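You operate a simulated robot arm through the tools that you are given. There is no shell and no other tool.

You are at the controls of a simulated robot arm. One attempt, no reset.

JOB
Light the small lamp from the long board with the dial at 3, then stand it in the low crate.
Fine: in the round socket; push the brass bar in before switching on, switch off before drawing it back; no higher number, and leave the dial there; never lift hot glass.

It is judged by the outcome, as a careful person would: the job done as asked, and still so three seconds after it is handed in. It fails if anything else is knocked over, pushed out of place, dropped, spilled or broken.

ROBOT AND FRAMES
A 7-joint arm with a two-finger parallel gripper, fixed in place. Base frame: the origin is at the foot of the arm, x ahead of it, y to its left, z up. Units: m, rad, N and s.
Its first joint turns from -2.304 to 2.304 rad. Payload 3.91 kg.
The tool frame sits at the grasp point between the pads (the TCP): z along the fingers, y along the line on which they close. The tips reach 0.03 m beyond it. The gripper opens to 0.11 m. The fingers are 0.02 m wide and 0.01 m thick; the gripper's body (0.048 by 0.112 m) begins 0.055 m behind the TCP.
Orientation is that of the tool frame in the base frame, as [roll, pitch, yaw] about the fixed x, y, z axes, in that order (R = Rz(yaw) Ry(pitch) Rx(roll)). With the fingers straight down and closing along the base's y, the tool's x points along the base's -x, its y along +y and its z along -z.

CONTROLS
- The arm moves only by the tool drive_tool. Its argument "increments" is a list of rows, each a list of 3 entries, a list of its own where there are three numbers: the turn, a rotation vector about the base's x, y, z in units of 8 degrees (1.0 is 8 degrees), then the shift along the base's x, y, z in units of 30 mm (1.0 is 30 mm), then the closure in counts, from 0 (fully open) to 255 (shut). In form: [[[rx, ry, rz], [x, y, z], jaw], ...]. A call has 1 to 20 rows; each row shifts and turns the commanded pose from where the row before left it. A call with a number of a shift or a turn outside -1 to 1 is refused whole. Each row takes 0.2 s and may step no farther than 0.05 m and 0.15 rad from the row before; otherwise, or with a gripper value out of range, the whole call is refused. Where a pose cannot be reached the arm comes as near as it can. A force on the tool above 60 N (or 10 N above the force at the start of the call, whichever is more), or a blocked arm, ends the call early, and 0.2 s more pass. The fingers move at their own pace (about 0.108 m/s each) and stop on an object; they squeeze with about 21 N. The grip force told is the motor's: it shows also when the fingers shut on nothing. Time passes only in rows, and 0.2 s behind the last, so rows that do not move let the fingers close. The reply holds the time, the measured pose of the TCP, the force on the tool along the base axes, the opening and the grip force, in the units named above and with some noise, with the torque about the TCP (base axes, N m) and any sound that the robot's microphone picked up.
- Cameras (640 x 400 px; columns grow to the right, rows downward): "scene" is fixed at [0.2208, 0.4995, 1.5554]; the picture's right is [0.65, -0.76, 0.00], its down [-0.70, -0.61, -0.37] and it looks along [0.28, 0.24, -0.93] (base axes); focal length 329 px, centre (320, 200). "wrist" rides on the gripper at [0.072, 0.017, -0.103] in the tool frame; the picture's right is [-0.23, 0.97, 0.00], its down [-0.76, -0.18, -0.62] and it looks along [-0.61, -0.14, 0.78] (tool axes); focal length 222 px, centre (320, 200). There is no depth. A picture from a camera that has moved, and an enlarged one, comes with that camera's place and axes in the base frame and with its lens.
- snapshot(camera): a new picture of that camera. The clock stands still meanwhile.
- zoom(camera, box): a new picture of the part [left, top, right, bottom] of that camera's present view, enlarged. The clock stands still meanwhile.
- hand_in(): hands the job in; it is judged then, once.

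Places have to be worked out from the pictures, the camera data and where the tool is seen. Open the gripper and draw the arm clear of the work before you hand the job in, unless the task says otherwise.

The tools are called by a JSON object that holds its "api" and its "payload". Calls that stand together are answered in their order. drive_tool: Moves the arm, as the interface text tells. Its arguments: {"type":"object","properties":{"increments":{"type":"array"}},"required":["increments"]} The other tools are called the same way: snapshot (camera) takes a picture; zoom (camera, box) takes an enlarged picture of a part of a camera's view; hand_in () hands the job in.

At the start:

```text
time_s: 0.0
ee_pos: [0.4239, 0.493, 1.2127]
tcp_rot: [3.141, 0.0, 3.141]
force: [0.7, -0.2, 0.8]
wrist_torque: [0.01, 0.03, 0.02]
grip_width: 0.1098
grasp_force: 0.2
```

scene: 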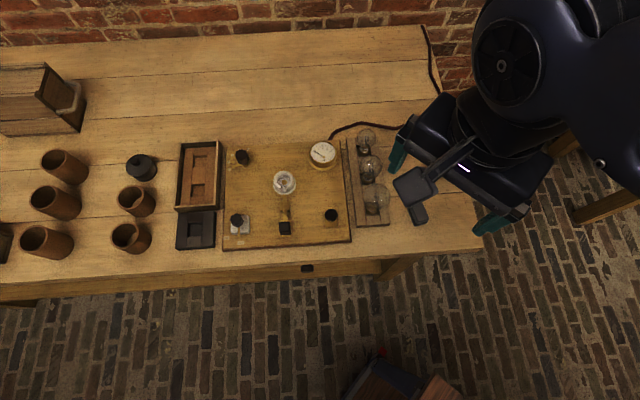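
wrist: 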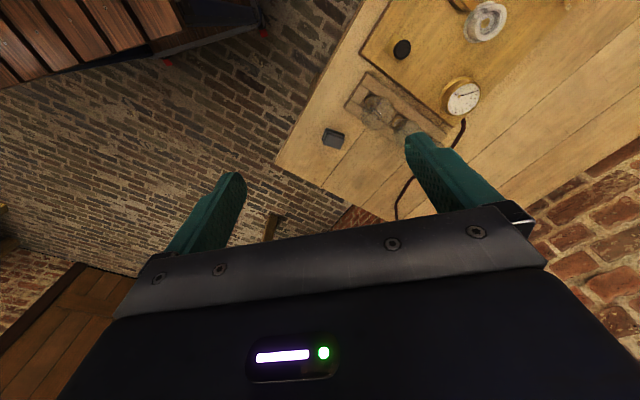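

I start by looking more closely at the board, the lamps and the crates before moving anything.

{"api": "zoom", "payload": {"camera": "scene", "box": [210, 120, 400, 260]}}

{"api": "zoom", "payload": {"camera": "scene", "box": [0, 50, 230, 270]}}

{"api": "zoom", "payload": {"camera": "scene", "box": [320, 110, 420, 240]}}

{"api": "zoom", "payload": {"camera": "wrist", "box": [300, 0, 640, 200]}}

{"api": "zoom", "payload": {"camera": "scene", "box": [160, 125, 240, 260]}}

```text
2.86 times, centred on (305, 190) of scene
camera zoom: at [0.2208, 0.4995, 1.5554], right [0.65, -0.76, 0.0], down [-0.7, -0.61, -0.37], along [0.28, 0.24, -0.93], focal length 940 px, centre (363, 229)
```

zoom: 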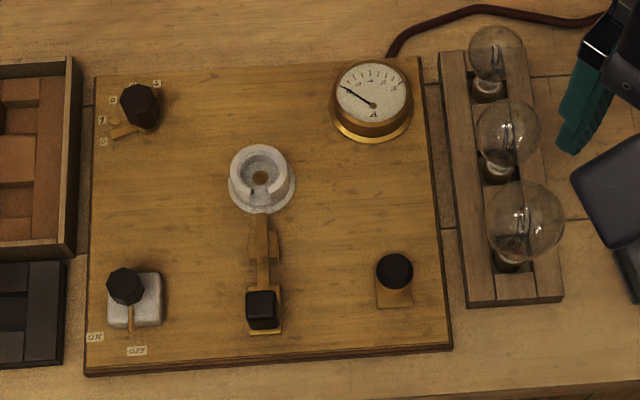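

```text
1.82 times, centred on (115, 160) of scene
camera zoom: at [0.2208, 0.4995, 1.5554], right [0.65, -0.76, 0.0], down [-0.7, -0.61, -0.37], along [0.28, 0.24, -0.93], focal length 598 px, centre (693, 273)
```

zoom: 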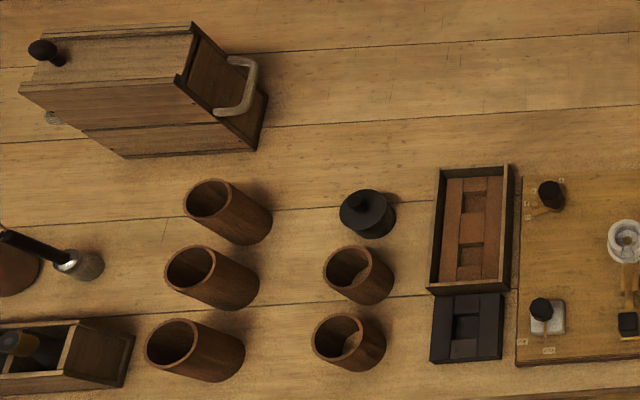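

```text
3.08 times, centred on (370, 175) of scene
camera zoom: at [0.2208, 0.4995, 1.5554], right [0.65, -0.76, 0.0], down [-0.7, -0.61, -0.37], along [0.28, 0.24, -0.93], focal length 1012 px, centre (166, 277)
```

zoom: 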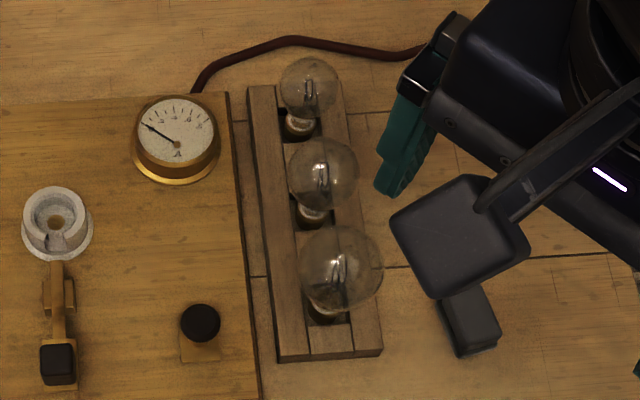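

```text
1.88 times, centred on (470, 100) of wrist
camera zoom: at [0.3521, 0.5092, 1.3173], right [0.23, 0.97, 0.0], down [0.76, -0.18, 0.62], along [0.61, -0.14, -0.78], focal length 418 px, centre (38, 388)
```

zoom: 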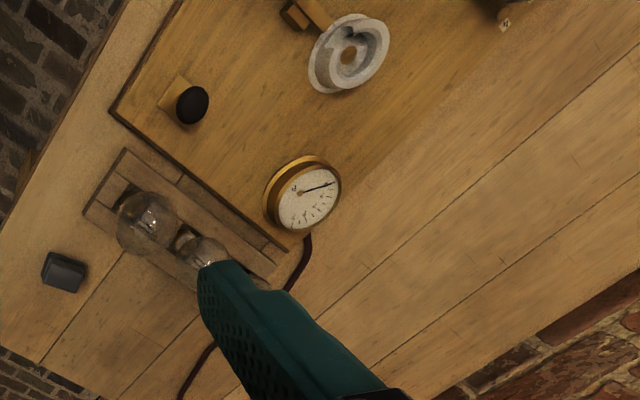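

```text
2.96 times, centred on (200, 192) of scene
camera zoom: at [0.2208, 0.4995, 1.5554], right [0.65, -0.76, 0.0], down [-0.7, -0.61, -0.37], along [0.28, 0.24, -0.93], focal length 975 px, centre (676, 222)
```

zoom: 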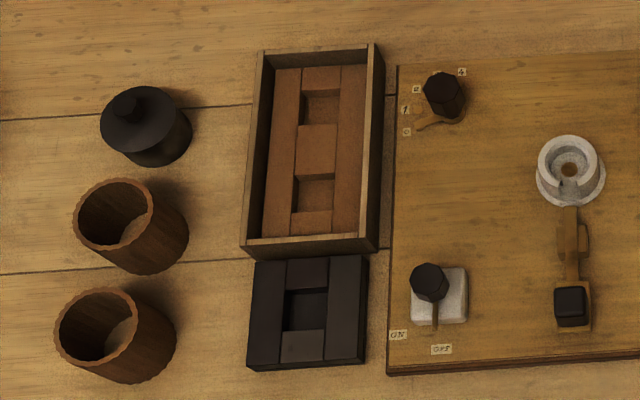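

The geometry from both cameras puts the table top near z≈0.78, with the board rotated about 45° in the base frame. I turn the tool 45° and move back so the wrist camera can view the board up close.

{"api": "drive_tool", "payload": {"increments": [[[0, 0, 0.9], [-0.8, 0.45, 0], 0], [[0, 0, 0.9], [-0.8, 0.45, 0], 0], [[0, 0, 0.9], [-0.8, 0.45, 0], 0], [[0, 0, 0.9], [-0.8, 0.45, 0], 0], [[0, 0, 0.9], [-0.8, 0.45, 0], 0], [[0, 0, 0.9], [-0.8, 0.45, -0.3], 0], [[0, 0, 0.225], [-0.8, 0.45, -0.5], 0], [[0, 0, 0], [-0.7, 0.45, -0.5], 0], [[0, 0, 0], [0, 0, 0], 0]]}}

{"api": "snapshot", "payload": {"camera": "wrist"}}

{"api": "snapshot", "payload": {"camera": "scene"}}

```text
time_s: 2.0
ee_pos: [0.2376, 0.602, 1.1744]
tcp_rot: [3.142, 0.0, -2.356]
force: [0.8, 0.6, 0.4]
wrist_torque: [0.04, 0.0, 0.04]
grip_width: 0.1102
grasp_force: 0.1
```

```text
taken
camera wrist: at [0.1722, 0.5622, 1.2794], right [-0.53, 0.85, 0.0], down [0.66, 0.41, 0.62], along [0.53, 0.33, -0.78], focal length 222 px, centre (320, 200)
```

wrist: 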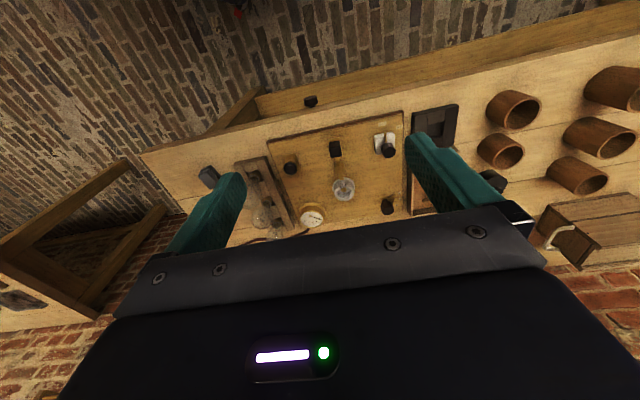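

```text
taken
```

scene: 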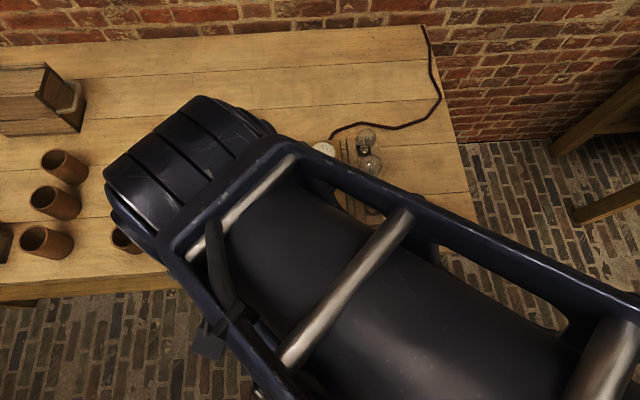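

The wrist image is inverted: objects nearer the base appear at the top, and the gripper hides the outer part. I move the tool out over the board and somewhat lower for a clear view.

{"api": "drive_tool", "payload": {"increments": [[[0, 0, 0], [0.75, 0.63, -0.6], 0], [[0, 0, 0], [0.75, 0.63, -0.6], 0], [[0, 0, 0], [0.75, 0.63, -0.6], 0], [[0, 0, 0], [0.75, 0.63, -0.6], 0], [[0, 0, 0], [0.75, 0.63, -0.6], 0], [[0, 0, 0], [0.75, 0.63, -0.6], 0], [[0, 0, 0], [0.6, 0.63, -0.6], 0], [[0, 0, 0], [0, 0, 0], 0]]}}

{"api": "snapshot", "payload": {"camera": "wrist"}}

{"api": "zoom", "payload": {"camera": "wrist", "box": [160, 0, 480, 200]}}

```text
time_s: 3.8
ee_pos: [0.3869, 0.7333, 1.0471]
tcp_rot: [3.141, 0.0, -2.356]
force: [0.5, -1.1, 0.5]
wrist_torque: [-0.02, 0.02, 0.0]
grip_width: 0.11
grasp_force: 0.1
```

```text
taken
camera wrist: at [0.323, 0.6934, 1.1512], right [-0.53, 0.85, 0.0], down [0.66, 0.41, 0.62], along [0.53, 0.33, -0.78], focal length 222 px, centre (320, 200)
```

wrist: 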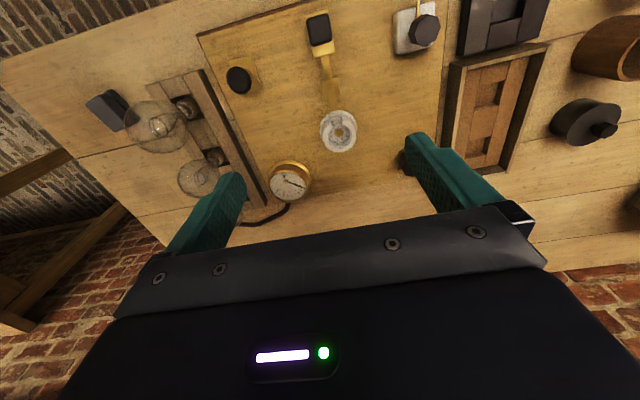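

```text
2.00 times, centred on (320, 100) of wrist
camera zoom: at [0.323, 0.6934, 1.1512], right [-0.53, 0.85, 0.0], down [0.66, 0.41, 0.62], along [0.53, 0.33, -0.78], focal length 444 px, centre (320, 400)
```

zoom: 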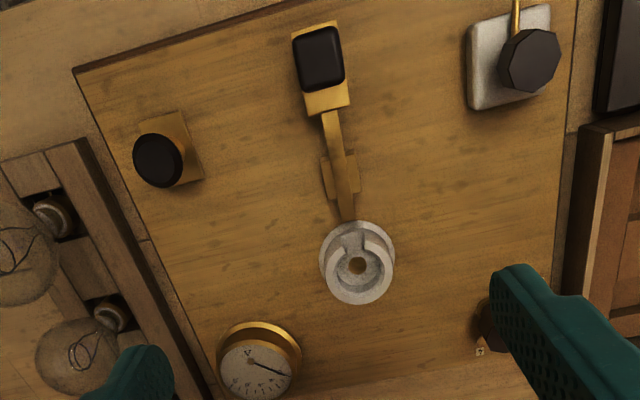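

The board surface comes out at z≈0.80, the socket at about (0.417, 0.786) and the small lamp (outermost on the rack) at about (0.627, 0.70). The crate's near cell is at about (0.26, 0.95), right at the edge of reach, so I move there at height to test it and get new views.

{"api": "drive_tool", "payload": {"increments": [[[0, 0, 0], [-0.5, 0.9, -0.2], 0], [[0, 0, 0], [-0.5, 0.9, -0.2], 0], [[0, 0, 0], [-0.5, 0.9, -0.2], 0], [[0, 0, 0], [-0.5, 0.9, -0.2], 0], [[0, 0, 0], [-0.5, 0.9, -0.2], 0], [[0, 0, 0], [-0.5, 0.9, -0.2], 0], [[0, 0, 0], [-0.5, 0.9, -0.2], 0], [[0, 0, 0], [-0.6, 1.0, -0.2], 0], [[0, 0, 0], [0, 0, 0], 0]]}}

{"api": "snapshot", "payload": {"camera": "wrist"}}

{"api": "zoom", "payload": {"camera": "wrist", "box": [200, 0, 440, 150]}}

{"api": "snapshot", "payload": {"camera": "scene"}}

```text
time_s: 5.8
ee_pos: [0.2665, 0.9437, 0.9986]
tcp_rot: [3.141, 0.001, -2.355]
force: [-0.5, 0.6, -0.4]
wrist_torque: [0.01, 0.03, 0.03]
grip_width: 0.1099
grasp_force: 0.0
out of reach, approached as far as the arm can: row 8
```

```text
taken
camera wrist: at [0.2032, 0.9042, 1.1043], right [-0.53, 0.85, 0.0], down [0.66, 0.41, 0.62], along [0.53, 0.33, -0.78], focal length 222 px, centre (320, 200)
```

wrist: 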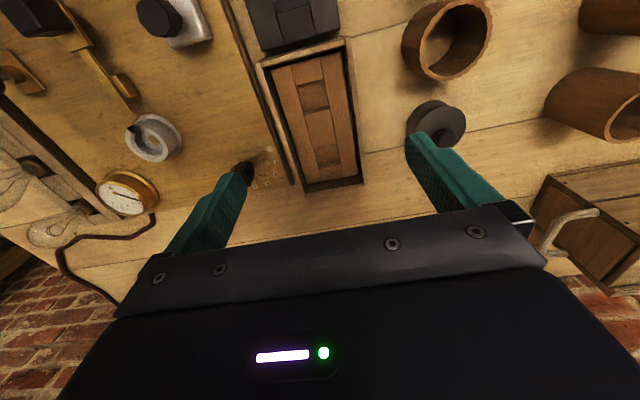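

```text
2.67 times, centred on (320, 75) of wrist
camera zoom: at [0.2032, 0.9042, 1.1043], right [-0.53, 0.85, 0.0], down [0.66, 0.41, 0.62], along [0.53, 0.33, -0.78], focal length 592 px, centre (320, 533)
```

zoom: 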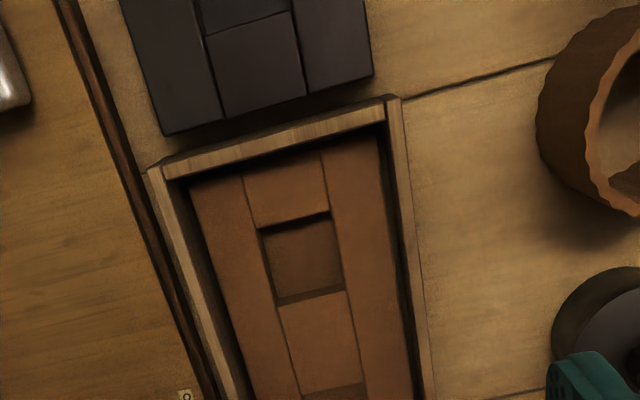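

```text
taken
```

scene: 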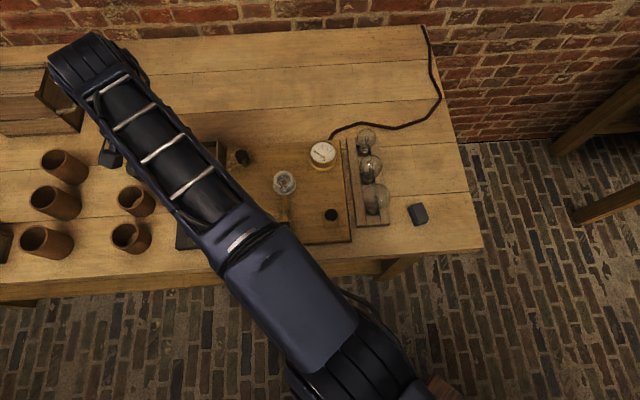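

Tool-down reach here ends at r≈0.98, and the near crate cell at about (0.27, 0.94) is just inside it. Next I move over the dial to see its knob, pointer and labels.

{"api": "drive_tool", "payload": {"increments": [[[0, 0, 0], [0.9, -0.55, 0], 0], [[0, 0, 0], [0.9, -0.55, 0], 0], [[0, 0, 0], [0.9, -0.55, 0], 0], [[0, 0, 0], [0.9, -0.55, 0], 0], [[0, 0, 0], [0.5, -0.4, 0], 0], [[0, 0, 0], [0, 0, 0], 0]]}}

{"api": "snapshot", "payload": {"camera": "wrist"}}

{"api": "zoom", "payload": {"camera": "wrist", "box": [260, 30, 420, 130]}}

{"api": "zoom", "payload": {"camera": "wrist", "box": [180, 0, 340, 100]}}

```text
time_s: 7.2
ee_pos: [0.3882, 0.864, 0.998]
tcp_rot: [3.141, 0.0, -2.355]
force: [0.0, -0.6, -0.2]
wrist_torque: [-0.02, 0.0, 0.0]
grip_width: 0.11
grasp_force: 0.0
```

```text
taken
camera wrist: at [0.3256, 0.8244, 1.1024], right [-0.53, 0.85, 0.0], down [0.66, 0.41, 0.62], along [0.53, 0.33, -0.78], focal length 222 px, centre (320, 200)
```

wrist: 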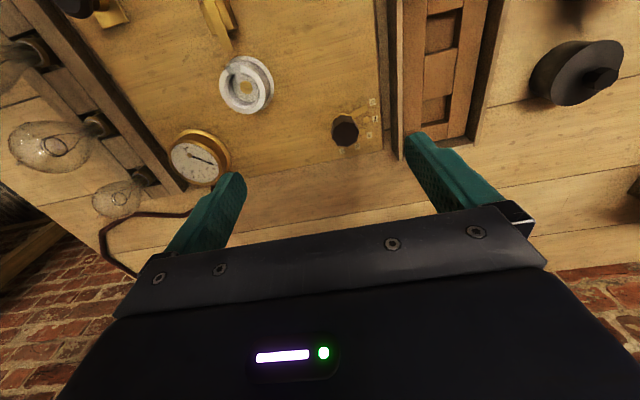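

```text
4.00 times, centred on (340, 80) of wrist
camera zoom: at [0.3256, 0.8244, 1.1024], right [-0.53, 0.85, 0.0], down [0.66, 0.41, 0.62], along [0.53, 0.33, -0.78], focal length 888 px, centre (240, 680)
```

zoom: 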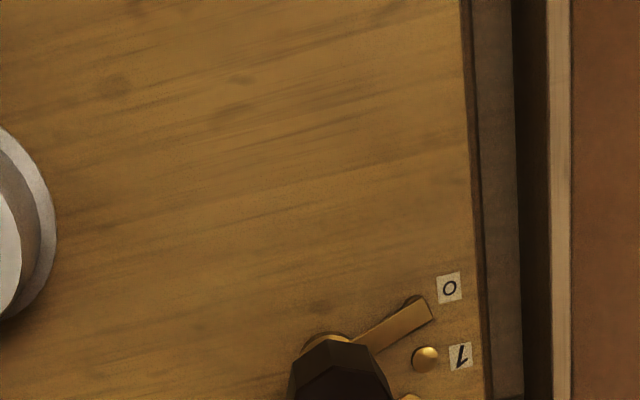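

```text
4.00 times, centred on (260, 50) of wrist
camera zoom: at [0.3256, 0.8244, 1.1024], right [-0.53, 0.85, 0.0], down [0.66, 0.41, 0.62], along [0.53, 0.33, -0.78], focal length 888 px, centre (560, 800)
```

zoom: 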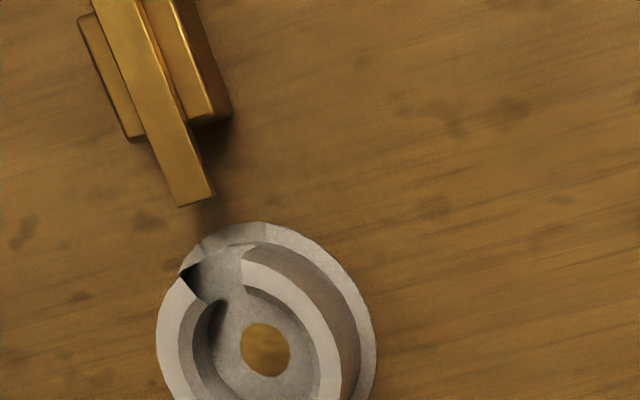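

{"api": "zoom", "payload": {"camera": "wrist", "box": [310, 80, 406, 160]}}

{"api": "zoom", "payload": {"camera": "wrist", "box": [60, 120, 220, 220]}}

{"api": "zoom", "payload": {"camera": "wrist", "box": [190, 40, 310, 130]}}

```text
5.00 times, centred on (358, 120) of wrist
camera zoom: at [0.3256, 0.8244, 1.1024], right [-0.53, 0.85, 0.0], down [0.66, 0.41, 0.62], along [0.53, 0.33, -0.78], focal length 1111 px, centre (130, 600)
```

zoom: 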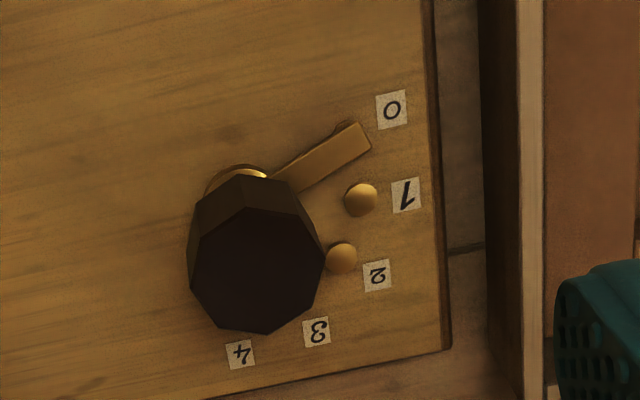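

```text
4.00 times, centred on (140, 170) of wrist
camera zoom: at [0.3256, 0.8244, 1.1024], right [-0.53, 0.85, 0.0], down [0.66, 0.41, 0.62], along [0.53, 0.33, -0.78], focal length 888 px, centre (1040, 320)
```

zoom: 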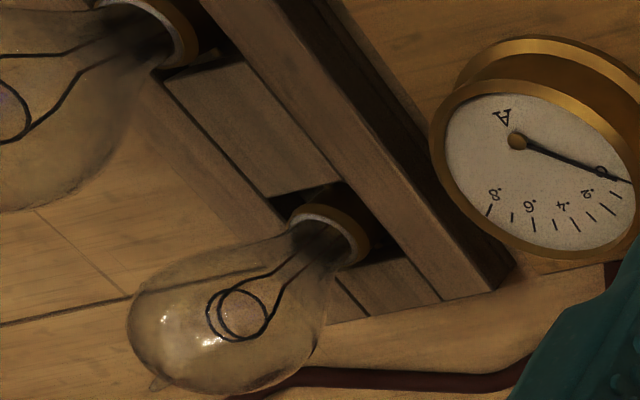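

```text
4.44 times, centred on (250, 85) of wrist
camera zoom: at [0.3256, 0.8244, 1.1024], right [-0.53, 0.85, 0.0], down [0.66, 0.41, 0.62], along [0.53, 0.33, -0.78], focal length 987 px, centre (631, 711)
```

zoom: 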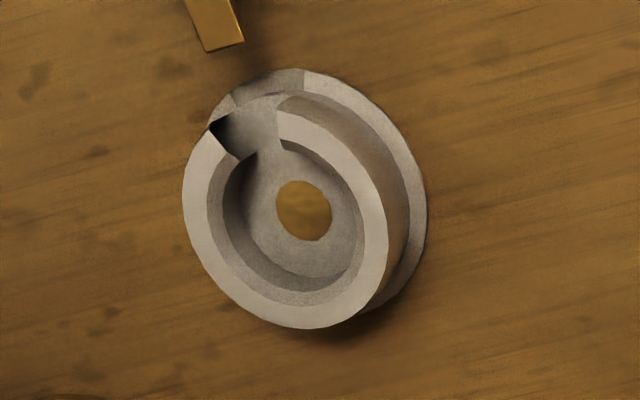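

The dial axis works out at (0.398, 0.906), knob top z≈0.848, with positions 30° apart. The pointer is at 0, so 3 needs a 90° clockwise turn. I zoom tightly on the knob and on the switch to get their facet orientation.

{"api": "zoom", "payload": {"camera": "wrist", "box": [326, 104, 382, 152]}}

{"api": "zoom", "payload": {"camera": "wrist", "box": [150, 120, 250, 200]}}

```text
8.33 times, centred on (354, 128) of wrist
camera zoom: at [0.3256, 0.8244, 1.1024], right [-0.53, 0.85, 0.0], down [0.66, 0.41, 0.62], along [0.53, 0.33, -0.78], focal length 1851 px, centre (37, 800)
```

zoom: 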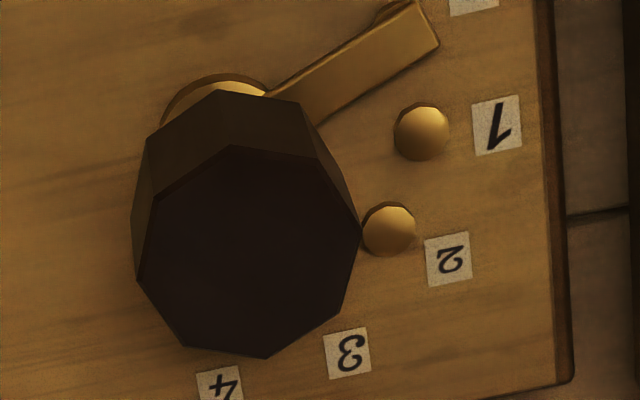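

```text
5.00 times, centred on (200, 160) of wrist
camera zoom: at [0.3256, 0.8244, 1.1024], right [-0.53, 0.85, 0.0], down [0.66, 0.41, 0.62], along [0.53, 0.33, -0.78], focal length 1111 px, centre (920, 400)
```

zoom: 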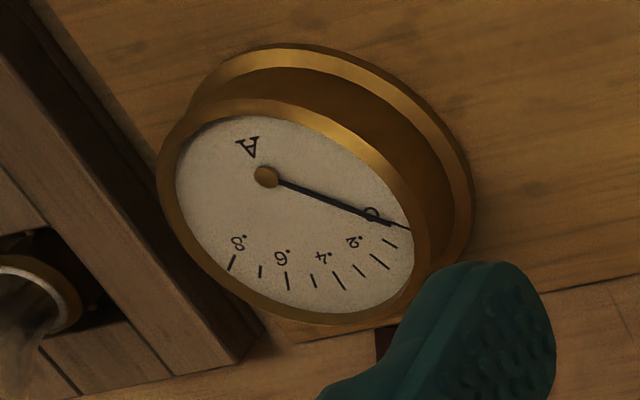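

The knob's octagon faces have normals at 22.5°+k·45°, so I will grip it with the tool's outward azimuth at 112.5° and twist to 22.5°, tilted about 12° outward for reach. I first take up that pose in free air above the knob.

{"api": "drive_tool", "payload": {"increments": [[[0, 0, 1], [0, 0, 0], 80], [[0, 0, 1], [0, 0, 0], 100], [[0, 0, 1], [0, 0, 0], 116], [[0, 0, 1], [0, 0, 0], 116], [[0, 0, 1], [0, 0, 0], 116], [[0, 0, 1], [0, 0, 0], 116], [[0, 0, 1], [0, 0, 0], 116], [[0, 0, 1], [0, 0, 0], 116], [[0, 0, 0.4375], [0, 0, 0], 116], [[0.693, 0.287, 0], [0, 0, -0.5], 116], [[0.693, 0.287, 0], [0, 0, -0.5], 116], [[0, 0, 0], [0.1, 0.46, -0.5], 116], [[0, 0, 0], [0.1, 0.46, -0.5], 116], [[0, 0, 0], [0.12, 0.46, 0], 116], [[0, 0, 0], [0, 0, 0], 116]]}}

{"api": "snapshot", "payload": {"camera": "wrist"}}

{"api": "snapshot", "payload": {"camera": "scene"}}

```text
time_s: 10.4
ee_pos: [0.4005, 0.9055, 0.9391]
tcp_rot: [-3.14, 0.209, -1.178]
force: [-0.1, 0.6, 0.8]
wrist_torque: [-0.02, -0.01, 0.0]
grip_width: 0.06
grasp_force: 0.2
```

```text
taken
camera wrist: at [0.4194, 0.8136, 1.0249], right [-0.98, -0.17, 0.05], down [-0.07, 0.64, 0.77], along [-0.16, 0.75, -0.64], focal length 222 px, centre (320, 200)
```

wrist: 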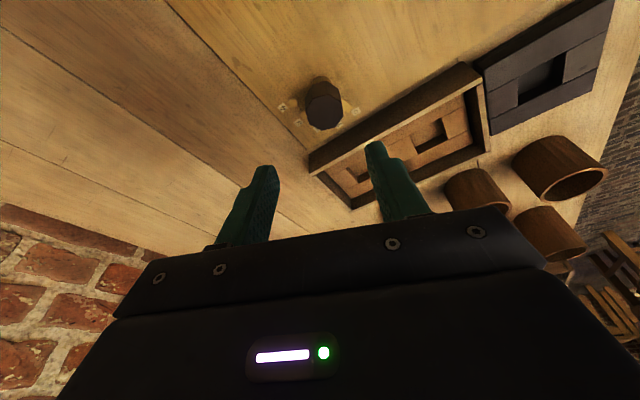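

```text
taken
```

scene: 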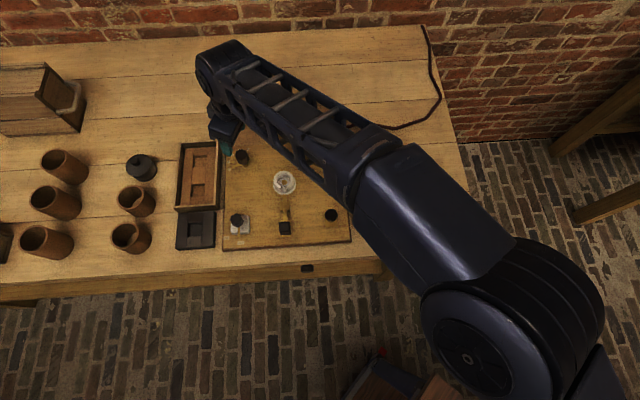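

The pose is reached without a limit. I zoom on the knob to fix its axis before descending.

{"api": "zoom", "payload": {"camera": "wrist", "box": [260, 60, 388, 140]}}

{"api": "zoom", "payload": {"camera": "scene", "box": [180, 100, 276, 180]}}

```text
5.00 times, centred on (324, 100) of wrist
camera zoom: at [0.4194, 0.8136, 1.0249], right [-0.98, -0.17, 0.05], down [-0.07, 0.64, 0.77], along [-0.16, 0.75, -0.64], focal length 1111 px, centre (300, 700)
```

zoom: 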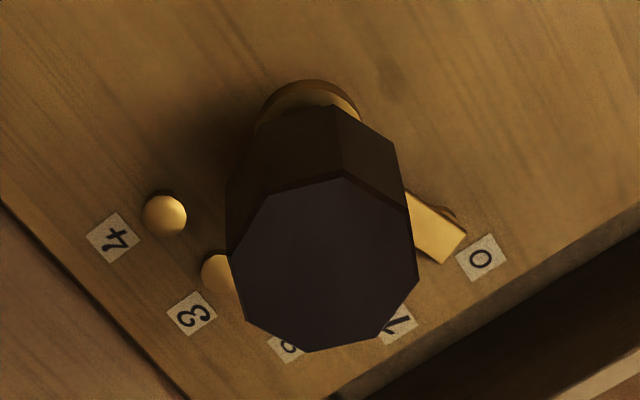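

```text
5.00 times, centred on (228, 140) of scene
camera zoom: at [0.2208, 0.4995, 1.5554], right [0.65, -0.76, 0.0], down [-0.7, -0.61, -0.37], along [0.28, 0.24, -0.93], focal length 1645 px, centre (780, 500)
```

zoom: 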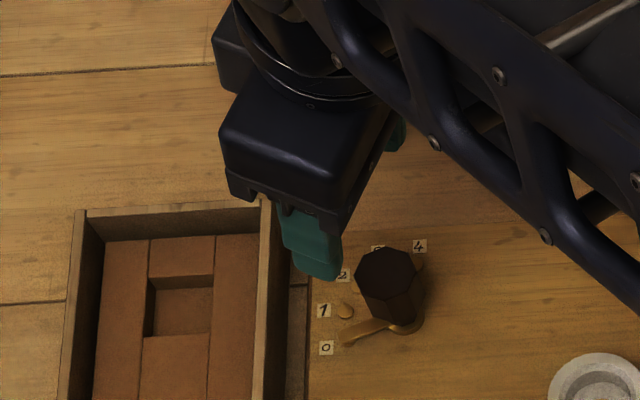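

Combining the two wrist views gives a better calibration: the board surface is at z≈0.821, the dial axis at (0.393, 0.900) and the knob top at z≈0.866. I shift onto the axis just above the knob and recheck before closing.

{"api": "drive_tool", "payload": {"increments": [[[0, 0, 0], [-0.2, -0.28, -0.6], 116], [[0, 0, 0], [0, 0, -0.5], 116], [[0, 0, 0], [0, 0, 0], 116]]}}

{"api": "snapshot", "payload": {"camera": "wrist"}}

{"api": "zoom", "payload": {"camera": "wrist", "box": [220, 80, 420, 230]}}

{"api": "zoom", "payload": {"camera": "scene", "box": [190, 110, 270, 180]}}

```text
time_s: 11.2
ee_pos: [0.3951, 0.8963, 0.9067]
tcp_rot: [-3.141, 0.21, -1.177]
force: [0.5, 0.9, 0.3]
wrist_torque: [-0.02, 0.01, 0.02]
grip_width: 0.06
grasp_force: 0.2
```

```text
taken
camera wrist: at [0.4136, 0.8048, 0.9926], right [-0.98, -0.17, 0.05], down [-0.07, 0.64, 0.77], along [-0.16, 0.75, -0.64], focal length 222 px, centre (320, 200)
```

wrist: 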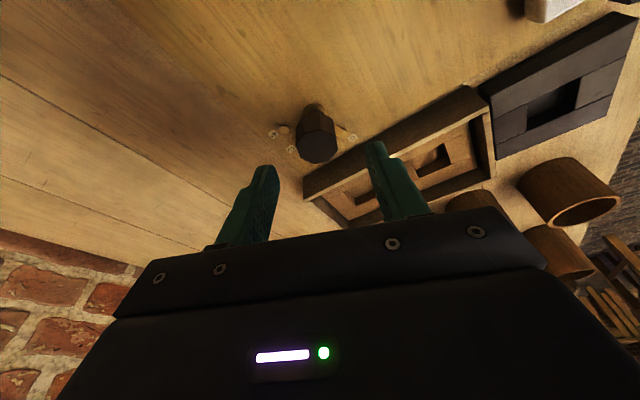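

```text
2.67 times, centred on (320, 155) of wrist
camera zoom: at [0.4136, 0.8048, 0.9926], right [-0.98, -0.17, 0.05], down [-0.07, 0.64, 0.77], along [-0.16, 0.75, -0.64], focal length 592 px, centre (320, 320)
```

zoom: 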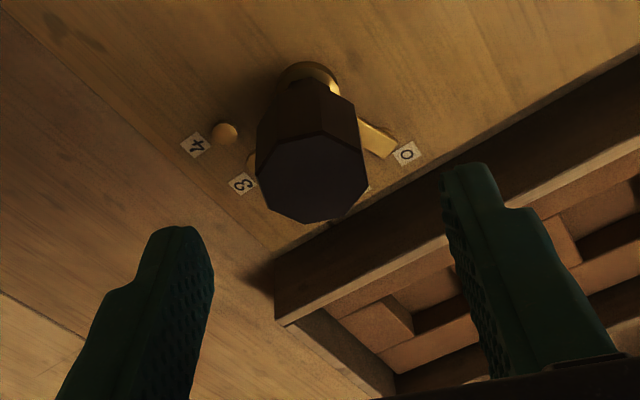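

```text
5.71 times, centred on (230, 145) of scene
camera zoom: at [0.2208, 0.4995, 1.5554], right [0.65, -0.76, 0.0], down [-0.7, -0.61, -0.37], along [0.28, 0.24, -0.93], focal length 1880 px, centre (834, 514)
```

zoom: 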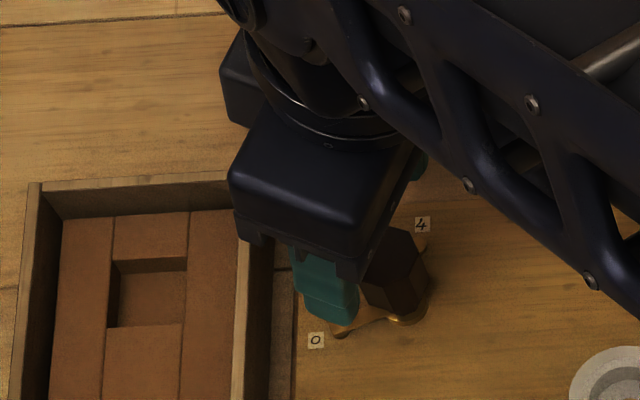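

The knob lies centred between the fingers in the measured frame. I descend so the pads straddle the knob, above the pointer arm, and close on its flats.

{"api": "drive_tool", "payload": {"increments": [[[0, 0, 0], [0, 0, -0.6], 116], [[0, 0, 0], [0, 0, -0.55], 116], [[0, 0, 0], [0, 0, 0], 116], [[0, 0, 0], [0, 0, 0], 160], [[0, 0, 0], [0, 0, 0], 255], [[0, 0, 0], [0, 0, 0], 255]]}}

{"api": "zoom", "payload": {"camera": "wrist", "box": [220, 80, 420, 230]}}

```text
time_s: 12.6
ee_pos: [0.3957, 0.8975, 0.8699]
tcp_rot: [3.142, 0.21, -1.179]
force: [10.1, 8.4, -1.4]
wrist_torque: [0.31, 0.33, -0.05]
grip_width: 0.0297
grasp_force: 45.1
```

```text
2.67 times, centred on (320, 155) of wrist
camera zoom: at [0.4139, 0.8052, 0.9574], right [-0.98, -0.17, 0.05], down [-0.07, 0.64, 0.77], along [-0.16, 0.75, -0.64], focal length 592 px, centre (320, 320)
```

zoom: 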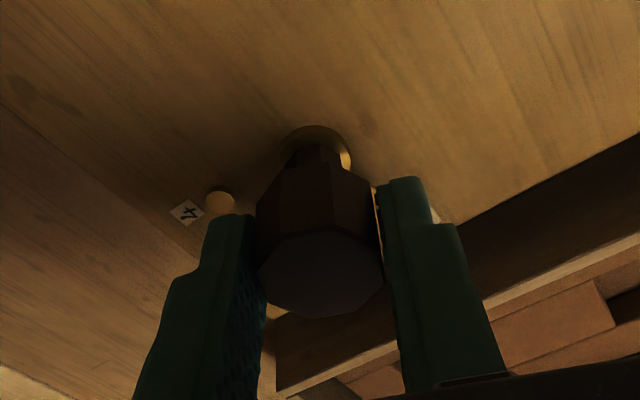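

The knob is held (width 0.030 m) with a slight side load, which I relieve while turning. I rotate clockwise about 60° first and check the pointer.

{"api": "drive_tool", "payload": {"increments": [[[0, 0, 0], [0.03, 0.015, 0], 255], [[0, 0, -0.75], [-0.009, 0.004, 0], 255], [[0, 0, -0.75], [-0.009, 0.004, 0], 255], [[0, 0, -0.75], [-0.009, 0.004, 0], 255], [[0, 0, -0.75], [-0.009, 0.004, 0], 255], [[0, 0, -0.75], [-0.009, 0.004, 0], 255], [[0, 0, -0.75], [-0.009, 0.004, 0], 255], [[0, 0, -0.75], [-0.009, 0.004, 0], 255], [[0, 0, -0.75], [-0.009, 0.004, 0], 255], [[0, 0, -0.75], [-0.009, 0.004, 0], 255], [[0, 0, -0.75], [-0.009, 0.004, 0], 255], [[0, 0, 0], [0, 0, 0], 255]]}}

{"api": "snapshot", "payload": {"camera": "wrist"}}

{"api": "zoom", "payload": {"camera": "wrist", "box": [220, 80, 420, 230]}}

{"api": "zoom", "payload": {"camera": "scene", "box": [200, 110, 280, 180]}}

```text
time_s: 15.2
ee_pos: [0.3925, 0.8988, 0.8707]
tcp_rot: [-3.141, 0.207, -2.227]
force: [18.1, -25.7, -12.7]
wrist_torque: [-0.3, 0.03, -0.04]
grip_width: 0.0296
grasp_force: 44.6
```

```text
taken
camera wrist: at [0.3218, 0.8349, 0.9577], right [-0.64, 0.77, 0.05], down [0.52, 0.38, 0.77], along [0.57, 0.51, -0.64], focal length 222 px, centre (320, 200)
```

wrist: 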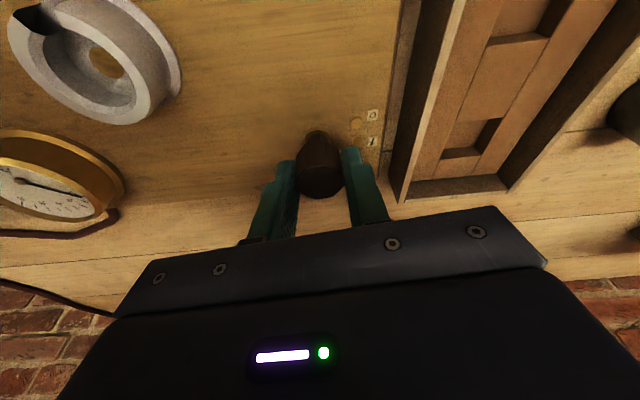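

```text
2.67 times, centred on (320, 155) of wrist
camera zoom: at [0.3218, 0.8349, 0.9577], right [-0.64, 0.77, 0.05], down [0.52, 0.38, 0.77], along [0.57, 0.51, -0.64], focal length 592 px, centre (320, 320)
```

zoom: 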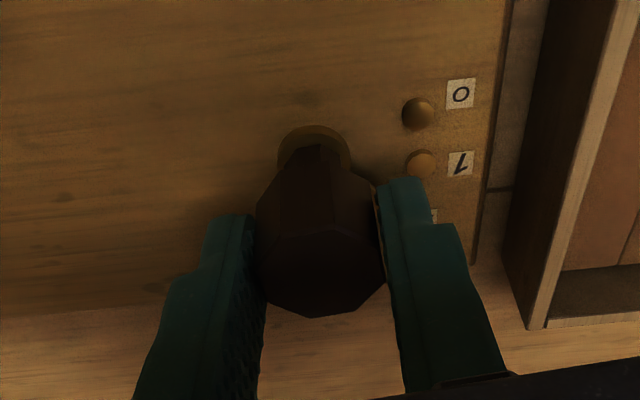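

```text
5.71 times, centred on (240, 145) of scene
camera zoom: at [0.2208, 0.4995, 1.5554], right [0.65, -0.76, 0.0], down [-0.7, -0.61, -0.37], along [0.28, 0.24, -0.93], focal length 1880 px, centre (777, 514)
```

zoom: 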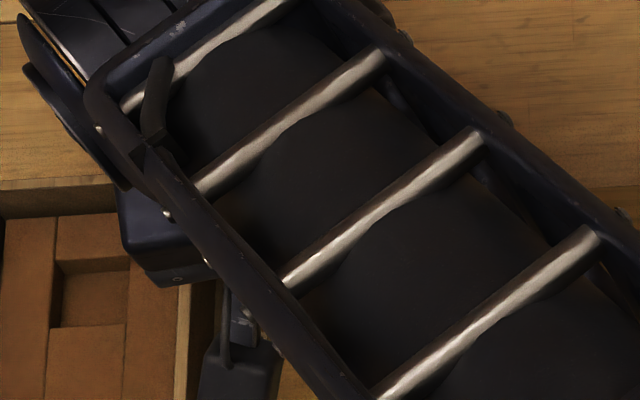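

The pointer has followed to about 2 and there is some side load of about 30 N. I ease the tool sideways and turn the remaining 30°.

{"api": "drive_tool", "payload": {"increments": [[[0, 0, 0], [0.035, -0.03, 0], 255], [[0, 0, -0.75], [-0.009, 0.004, 0], 255], [[0, 0, -0.75], [-0.009, 0.004, 0], 255], [[0, 0, -0.75], [-0.009, 0.004, 0], 255], [[0, 0, -0.75], [-0.009, 0.004, 0], 255], [[0, 0, -0.7], [-0.009, 0.004, 0], 255], [[0, 0, 0], [0, 0, 0], 255]]}}

{"api": "zoom", "payload": {"camera": "wrist", "box": [220, 80, 420, 230]}}

{"api": "zoom", "payload": {"camera": "scene", "box": [200, 110, 280, 180]}}

```text
time_s: 16.8
ee_pos: [0.3916, 0.8983, 0.8708]
tcp_rot: [-3.141, 0.209, -2.745]
force: [21.7, -0.9, -17.8]
wrist_torque: [0.45, -0.39, -0.03]
grip_width: 0.0295
grasp_force: 45.1
```

```text
2.67 times, centred on (320, 155) of wrist
camera zoom: at [0.299, 0.8784, 0.9577], right [-0.17, 0.98, 0.05], down [0.64, 0.07, 0.77], along [0.75, 0.16, -0.64], focal length 592 px, centre (320, 320)
```

zoom: 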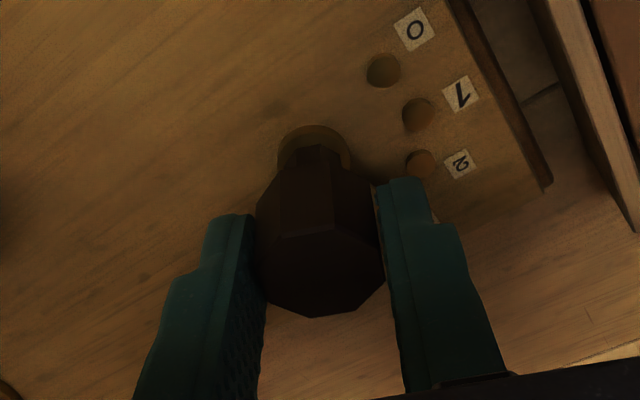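

```text
5.71 times, centred on (240, 145) of scene
camera zoom: at [0.2208, 0.4995, 1.5554], right [0.65, -0.76, 0.0], down [-0.7, -0.61, -0.37], along [0.28, 0.24, -0.93], focal length 1880 px, centre (777, 514)
```

zoom: 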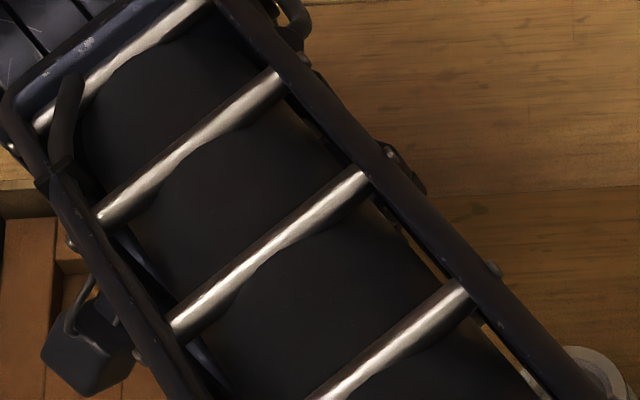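

The tool has turned 89.8°, which should bring the pointer onto 3. I release, rise clear, and check the pointer.

{"api": "drive_tool", "payload": {"increments": [[[0, 0, 0], [0, 0, 0], 150], [[0, 0, 0], [0, 0, 0], 140], [[0, 0, 0], [0, 0, 0.5], 140], [[0, 0, 0], [0, 0, 1], 140], [[0, 0, 0], [0, 0, 1], 140], [[0, 0, 0], [0, 0, 1], 100], [[0, 0, 0], [0, 0, 0], 60]]}}

{"api": "snapshot", "payload": {"camera": "wrist"}}

{"api": "zoom", "payload": {"camera": "wrist", "box": [260, 20, 420, 120]}}

```text
time_s: 18.4
ee_pos: [0.3904, 0.8977, 0.9756]
tcp_rot: [-3.141, 0.208, -2.743]
force: [0.3, 0.2, -0.7]
wrist_torque: [-0.01, -0.01, -0.03]
grip_width: 0.084
grasp_force: 0.1
```

```text
taken
camera wrist: at [0.2982, 0.8774, 1.0626], right [-0.17, 0.98, 0.05], down [0.64, 0.08, 0.77], along [0.75, 0.16, -0.64], focal length 222 px, centre (320, 200)
```

wrist: 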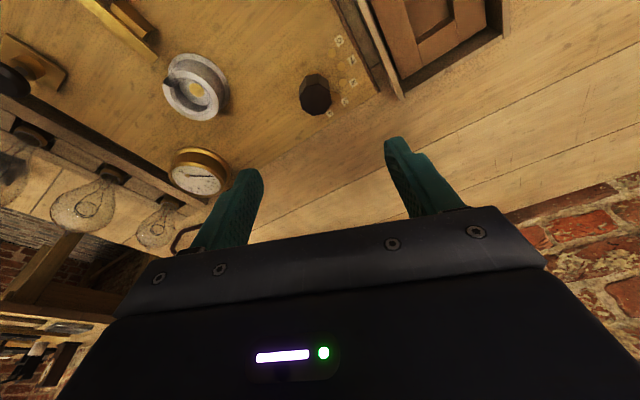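

```text
4.00 times, centred on (340, 70) of wrist
camera zoom: at [0.2982, 0.8774, 1.0626], right [-0.17, 0.98, 0.05], down [0.64, 0.08, 0.77], along [0.75, 0.16, -0.64], focal length 888 px, centre (240, 720)
```

zoom: 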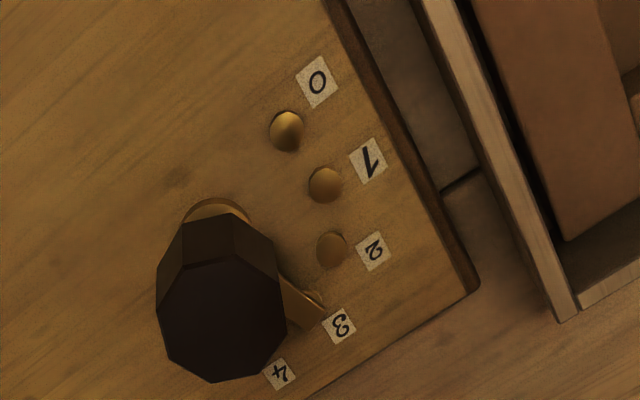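

The pointer sits squarely on stud 3, and the dial is done. I straighten the tool, turn back to 45° azimuth, and move above the small lamp to view it.

{"api": "drive_tool", "payload": {"increments": [[[0, 0, 0], [0, 0, 1], 30], [[-0.287, 0.693, 0], [0.5, -0.5, 1], 0], [[-0.287, 0.693, 0], [0.8, -0.8, 0.5], 0], [[0, 0, 0.95], [0.9, -0.85, 0], 0], [[0, 0, 0.95], [0.9, -0.85, 0], 0], [[0, 0, 0.9125], [0.9, -0.85, 0], 0], [[0, 0, 0], [0.9, -0.85, 0], 0], [[0, 0, 0], [0.9, -0.85, 0], 0], [[0, 0, 0], [0.9, -0.85, 0], 0], [[0, 0, 0], [0.3, -0.3, 0], 0], [[0, 0, 0], [0, 0, 0], 0]]}}

{"api": "snapshot", "payload": {"camera": "wrist"}}

{"api": "zoom", "payload": {"camera": "wrist", "box": [220, 50, 420, 190]}}

{"api": "snapshot", "payload": {"camera": "scene"}}

```text
time_s: 20.8
ee_pos: [0.5999, 0.6967, 1.0537]
tcp_rot: [3.14, 0.001, -2.349]
force: [-1.1, -0.2, 0.3]
wrist_torque: [-0.01, 0.01, 0.0]
grip_width: 0.1102
grasp_force: 0.1
```

```text
taken
camera wrist: at [0.5371, 0.6573, 1.1572], right [-0.53, 0.85, 0.0], down [0.66, 0.42, 0.62], along [0.53, 0.33, -0.78], focal length 222 px, centre (320, 200)
```

wrist: 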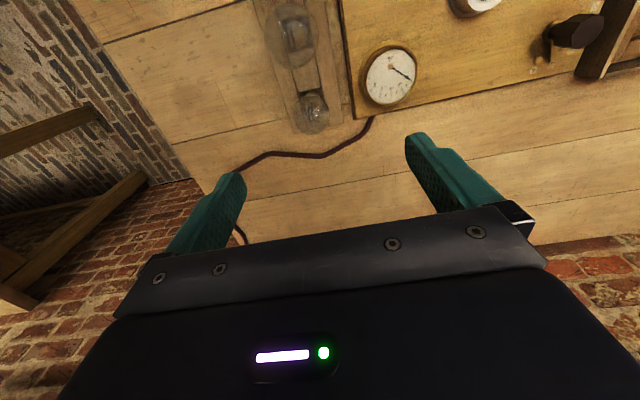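

```text
2.86 times, centred on (320, 120) of wrist
camera zoom: at [0.5371, 0.6573, 1.1572], right [-0.53, 0.85, 0.0], down [0.66, 0.42, 0.62], along [0.53, 0.33, -0.78], focal length 635 px, centre (320, 429)
```

zoom: 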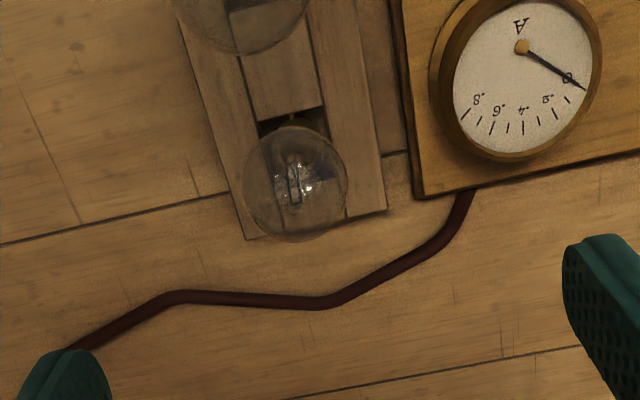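

```text
taken
```

scene: 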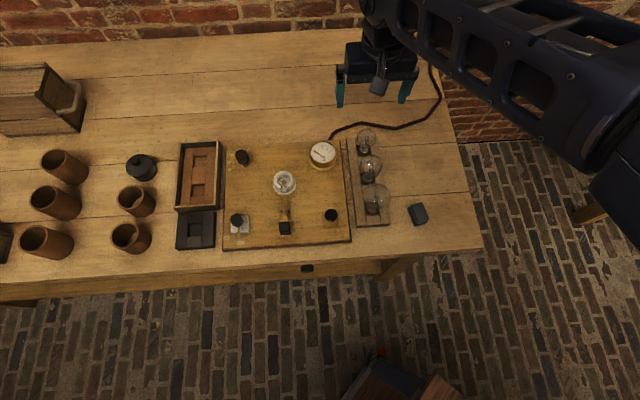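

The small lamp's bulb centre triangulates to about (0.617, 0.6955, 0.879), diameter about 0.045 m. I narrow the jaws a little, because the gauge is close by, centre over the bulb and come down to just above it to recheck.

{"api": "drive_tool", "payload": {"increments": [[[0, 0, -0.05], [0.55, -0.04, -0.5], 81], [[0, 0, 0], [0.02, 0, -1], 81], [[0, 0, 0], [0, 0, -1], 81], [[0, 0, 0], [0, 0, -0.8], 81], [[0, 0, 0], [0, 0, 0], 81]]}}

{"api": "snapshot", "payload": {"camera": "wrist"}}

{"api": "zoom", "payload": {"camera": "wrist", "box": [220, 80, 420, 230]}}

{"api": "zoom", "payload": {"camera": "scene", "box": [310, 60, 430, 150]}}

```text
time_s: 22.0
ee_pos: [0.618, 0.694, 0.9533]
tcp_rot: [3.141, -0.001, -2.356]
force: [0.2, -0.8, 0.4]
wrist_torque: [-0.01, -0.01, 0.0]
grip_width: 0.0751
grasp_force: 0.1
```

```text
taken
camera wrist: at [0.553, 0.6549, 1.0575], right [-0.53, 0.85, 0.0], down [0.67, 0.41, 0.62], along [0.53, 0.33, -0.78], focal length 222 px, centre (320, 200)
```

wrist: 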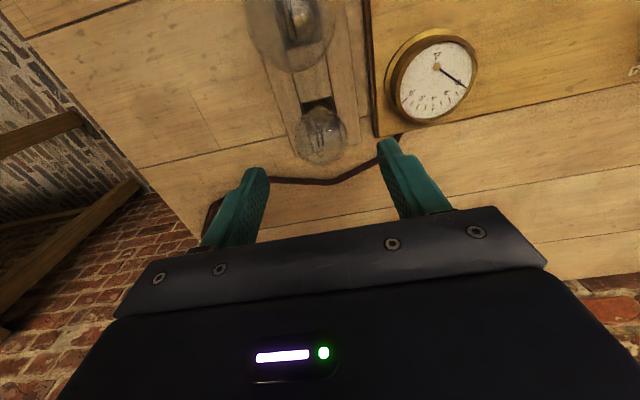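

```text
2.67 times, centred on (320, 155) of wrist
camera zoom: at [0.553, 0.6549, 1.0575], right [-0.53, 0.85, 0.0], down [0.67, 0.41, 0.62], along [0.53, 0.33, -0.78], focal length 592 px, centre (320, 320)
```

zoom: 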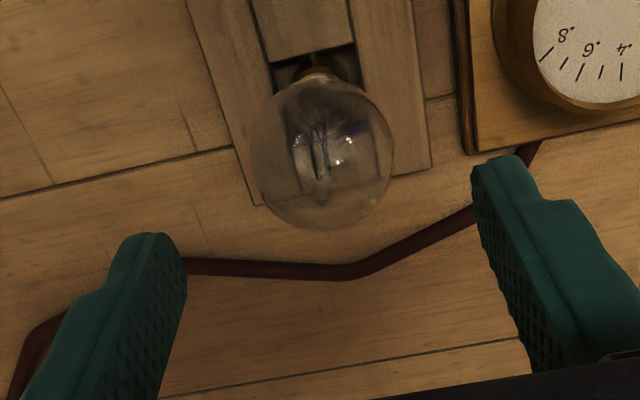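

```text
4.44 times, centred on (370, 105) of scene
camera zoom: at [0.2208, 0.4995, 1.5554], right [0.65, -0.76, 0.0], down [-0.7, -0.61, -0.37], along [0.28, 0.24, -0.93], focal length 1462 px, centre (98, 622)
```

zoom: 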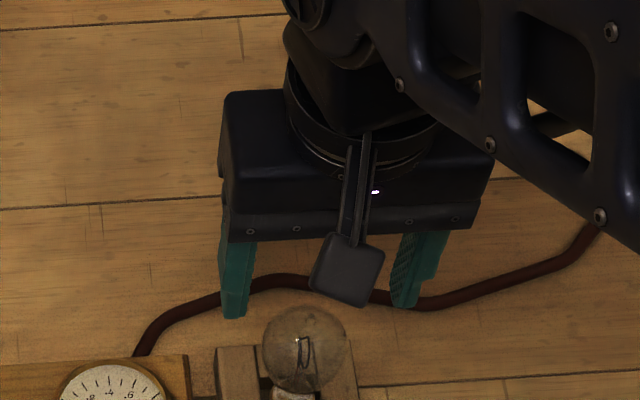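

The two views agree: bulb centre (0.617, 0.696, 0.879). I lower the TCP to the bulb's equator and close on it.

{"api": "drive_tool", "payload": {"increments": [[[0, 0, 0], [-0.03, 0.06, -0.8], 81], [[0, 0, 0], [0, 0, -0.8], 81], [[0, 0, 0], [0, 0, -0.75], 81], [[0, 0, 0], [0, 0, 0], 81], [[0, 0, 0], [0, 0, 0], 120], [[0, 0, 0], [0, 0, 0], 200], [[0, 0, 0], [0, 0, 0], 200]]}}

{"api": "zoom", "payload": {"camera": "wrist", "box": [220, 80, 420, 230]}}

{"api": "zoom", "payload": {"camera": "scene", "box": [310, 80, 430, 170]}}

```text
time_s: 23.6
ee_pos: [0.6157, 0.6977, 0.8832]
tcp_rot: [3.139, 0.0, -2.357]
force: [0.0, 0.9, -0.8]
wrist_torque: [0.0, 0.02, 0.0]
grip_width: 0.0443
grasp_force: 21.4
```

```text
2.67 times, centred on (320, 155) of wrist
camera zoom: at [0.5518, 0.6582, 0.9878], right [-0.53, 0.85, 0.0], down [0.67, 0.41, 0.62], along [0.53, 0.33, -0.78], focal length 592 px, centre (320, 320)
```

zoom: 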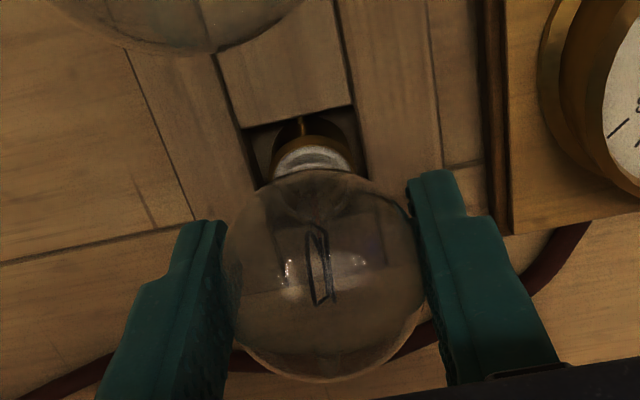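

```text
4.44 times, centred on (370, 125) of scene
camera zoom: at [0.2208, 0.4995, 1.5554], right [0.65, -0.76, 0.0], down [-0.7, -0.61, -0.37], along [0.28, 0.24, -0.93], focal length 1462 px, centre (98, 533)
```

zoom: 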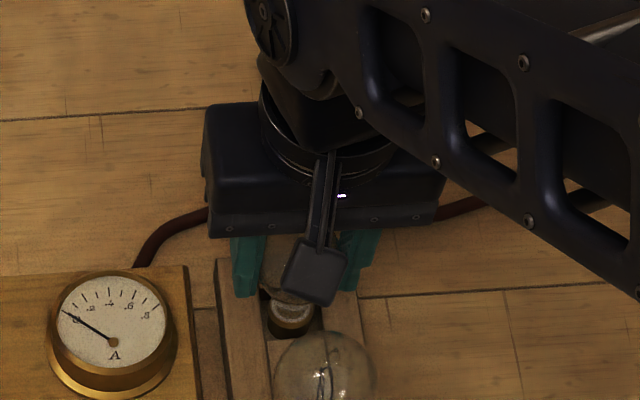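

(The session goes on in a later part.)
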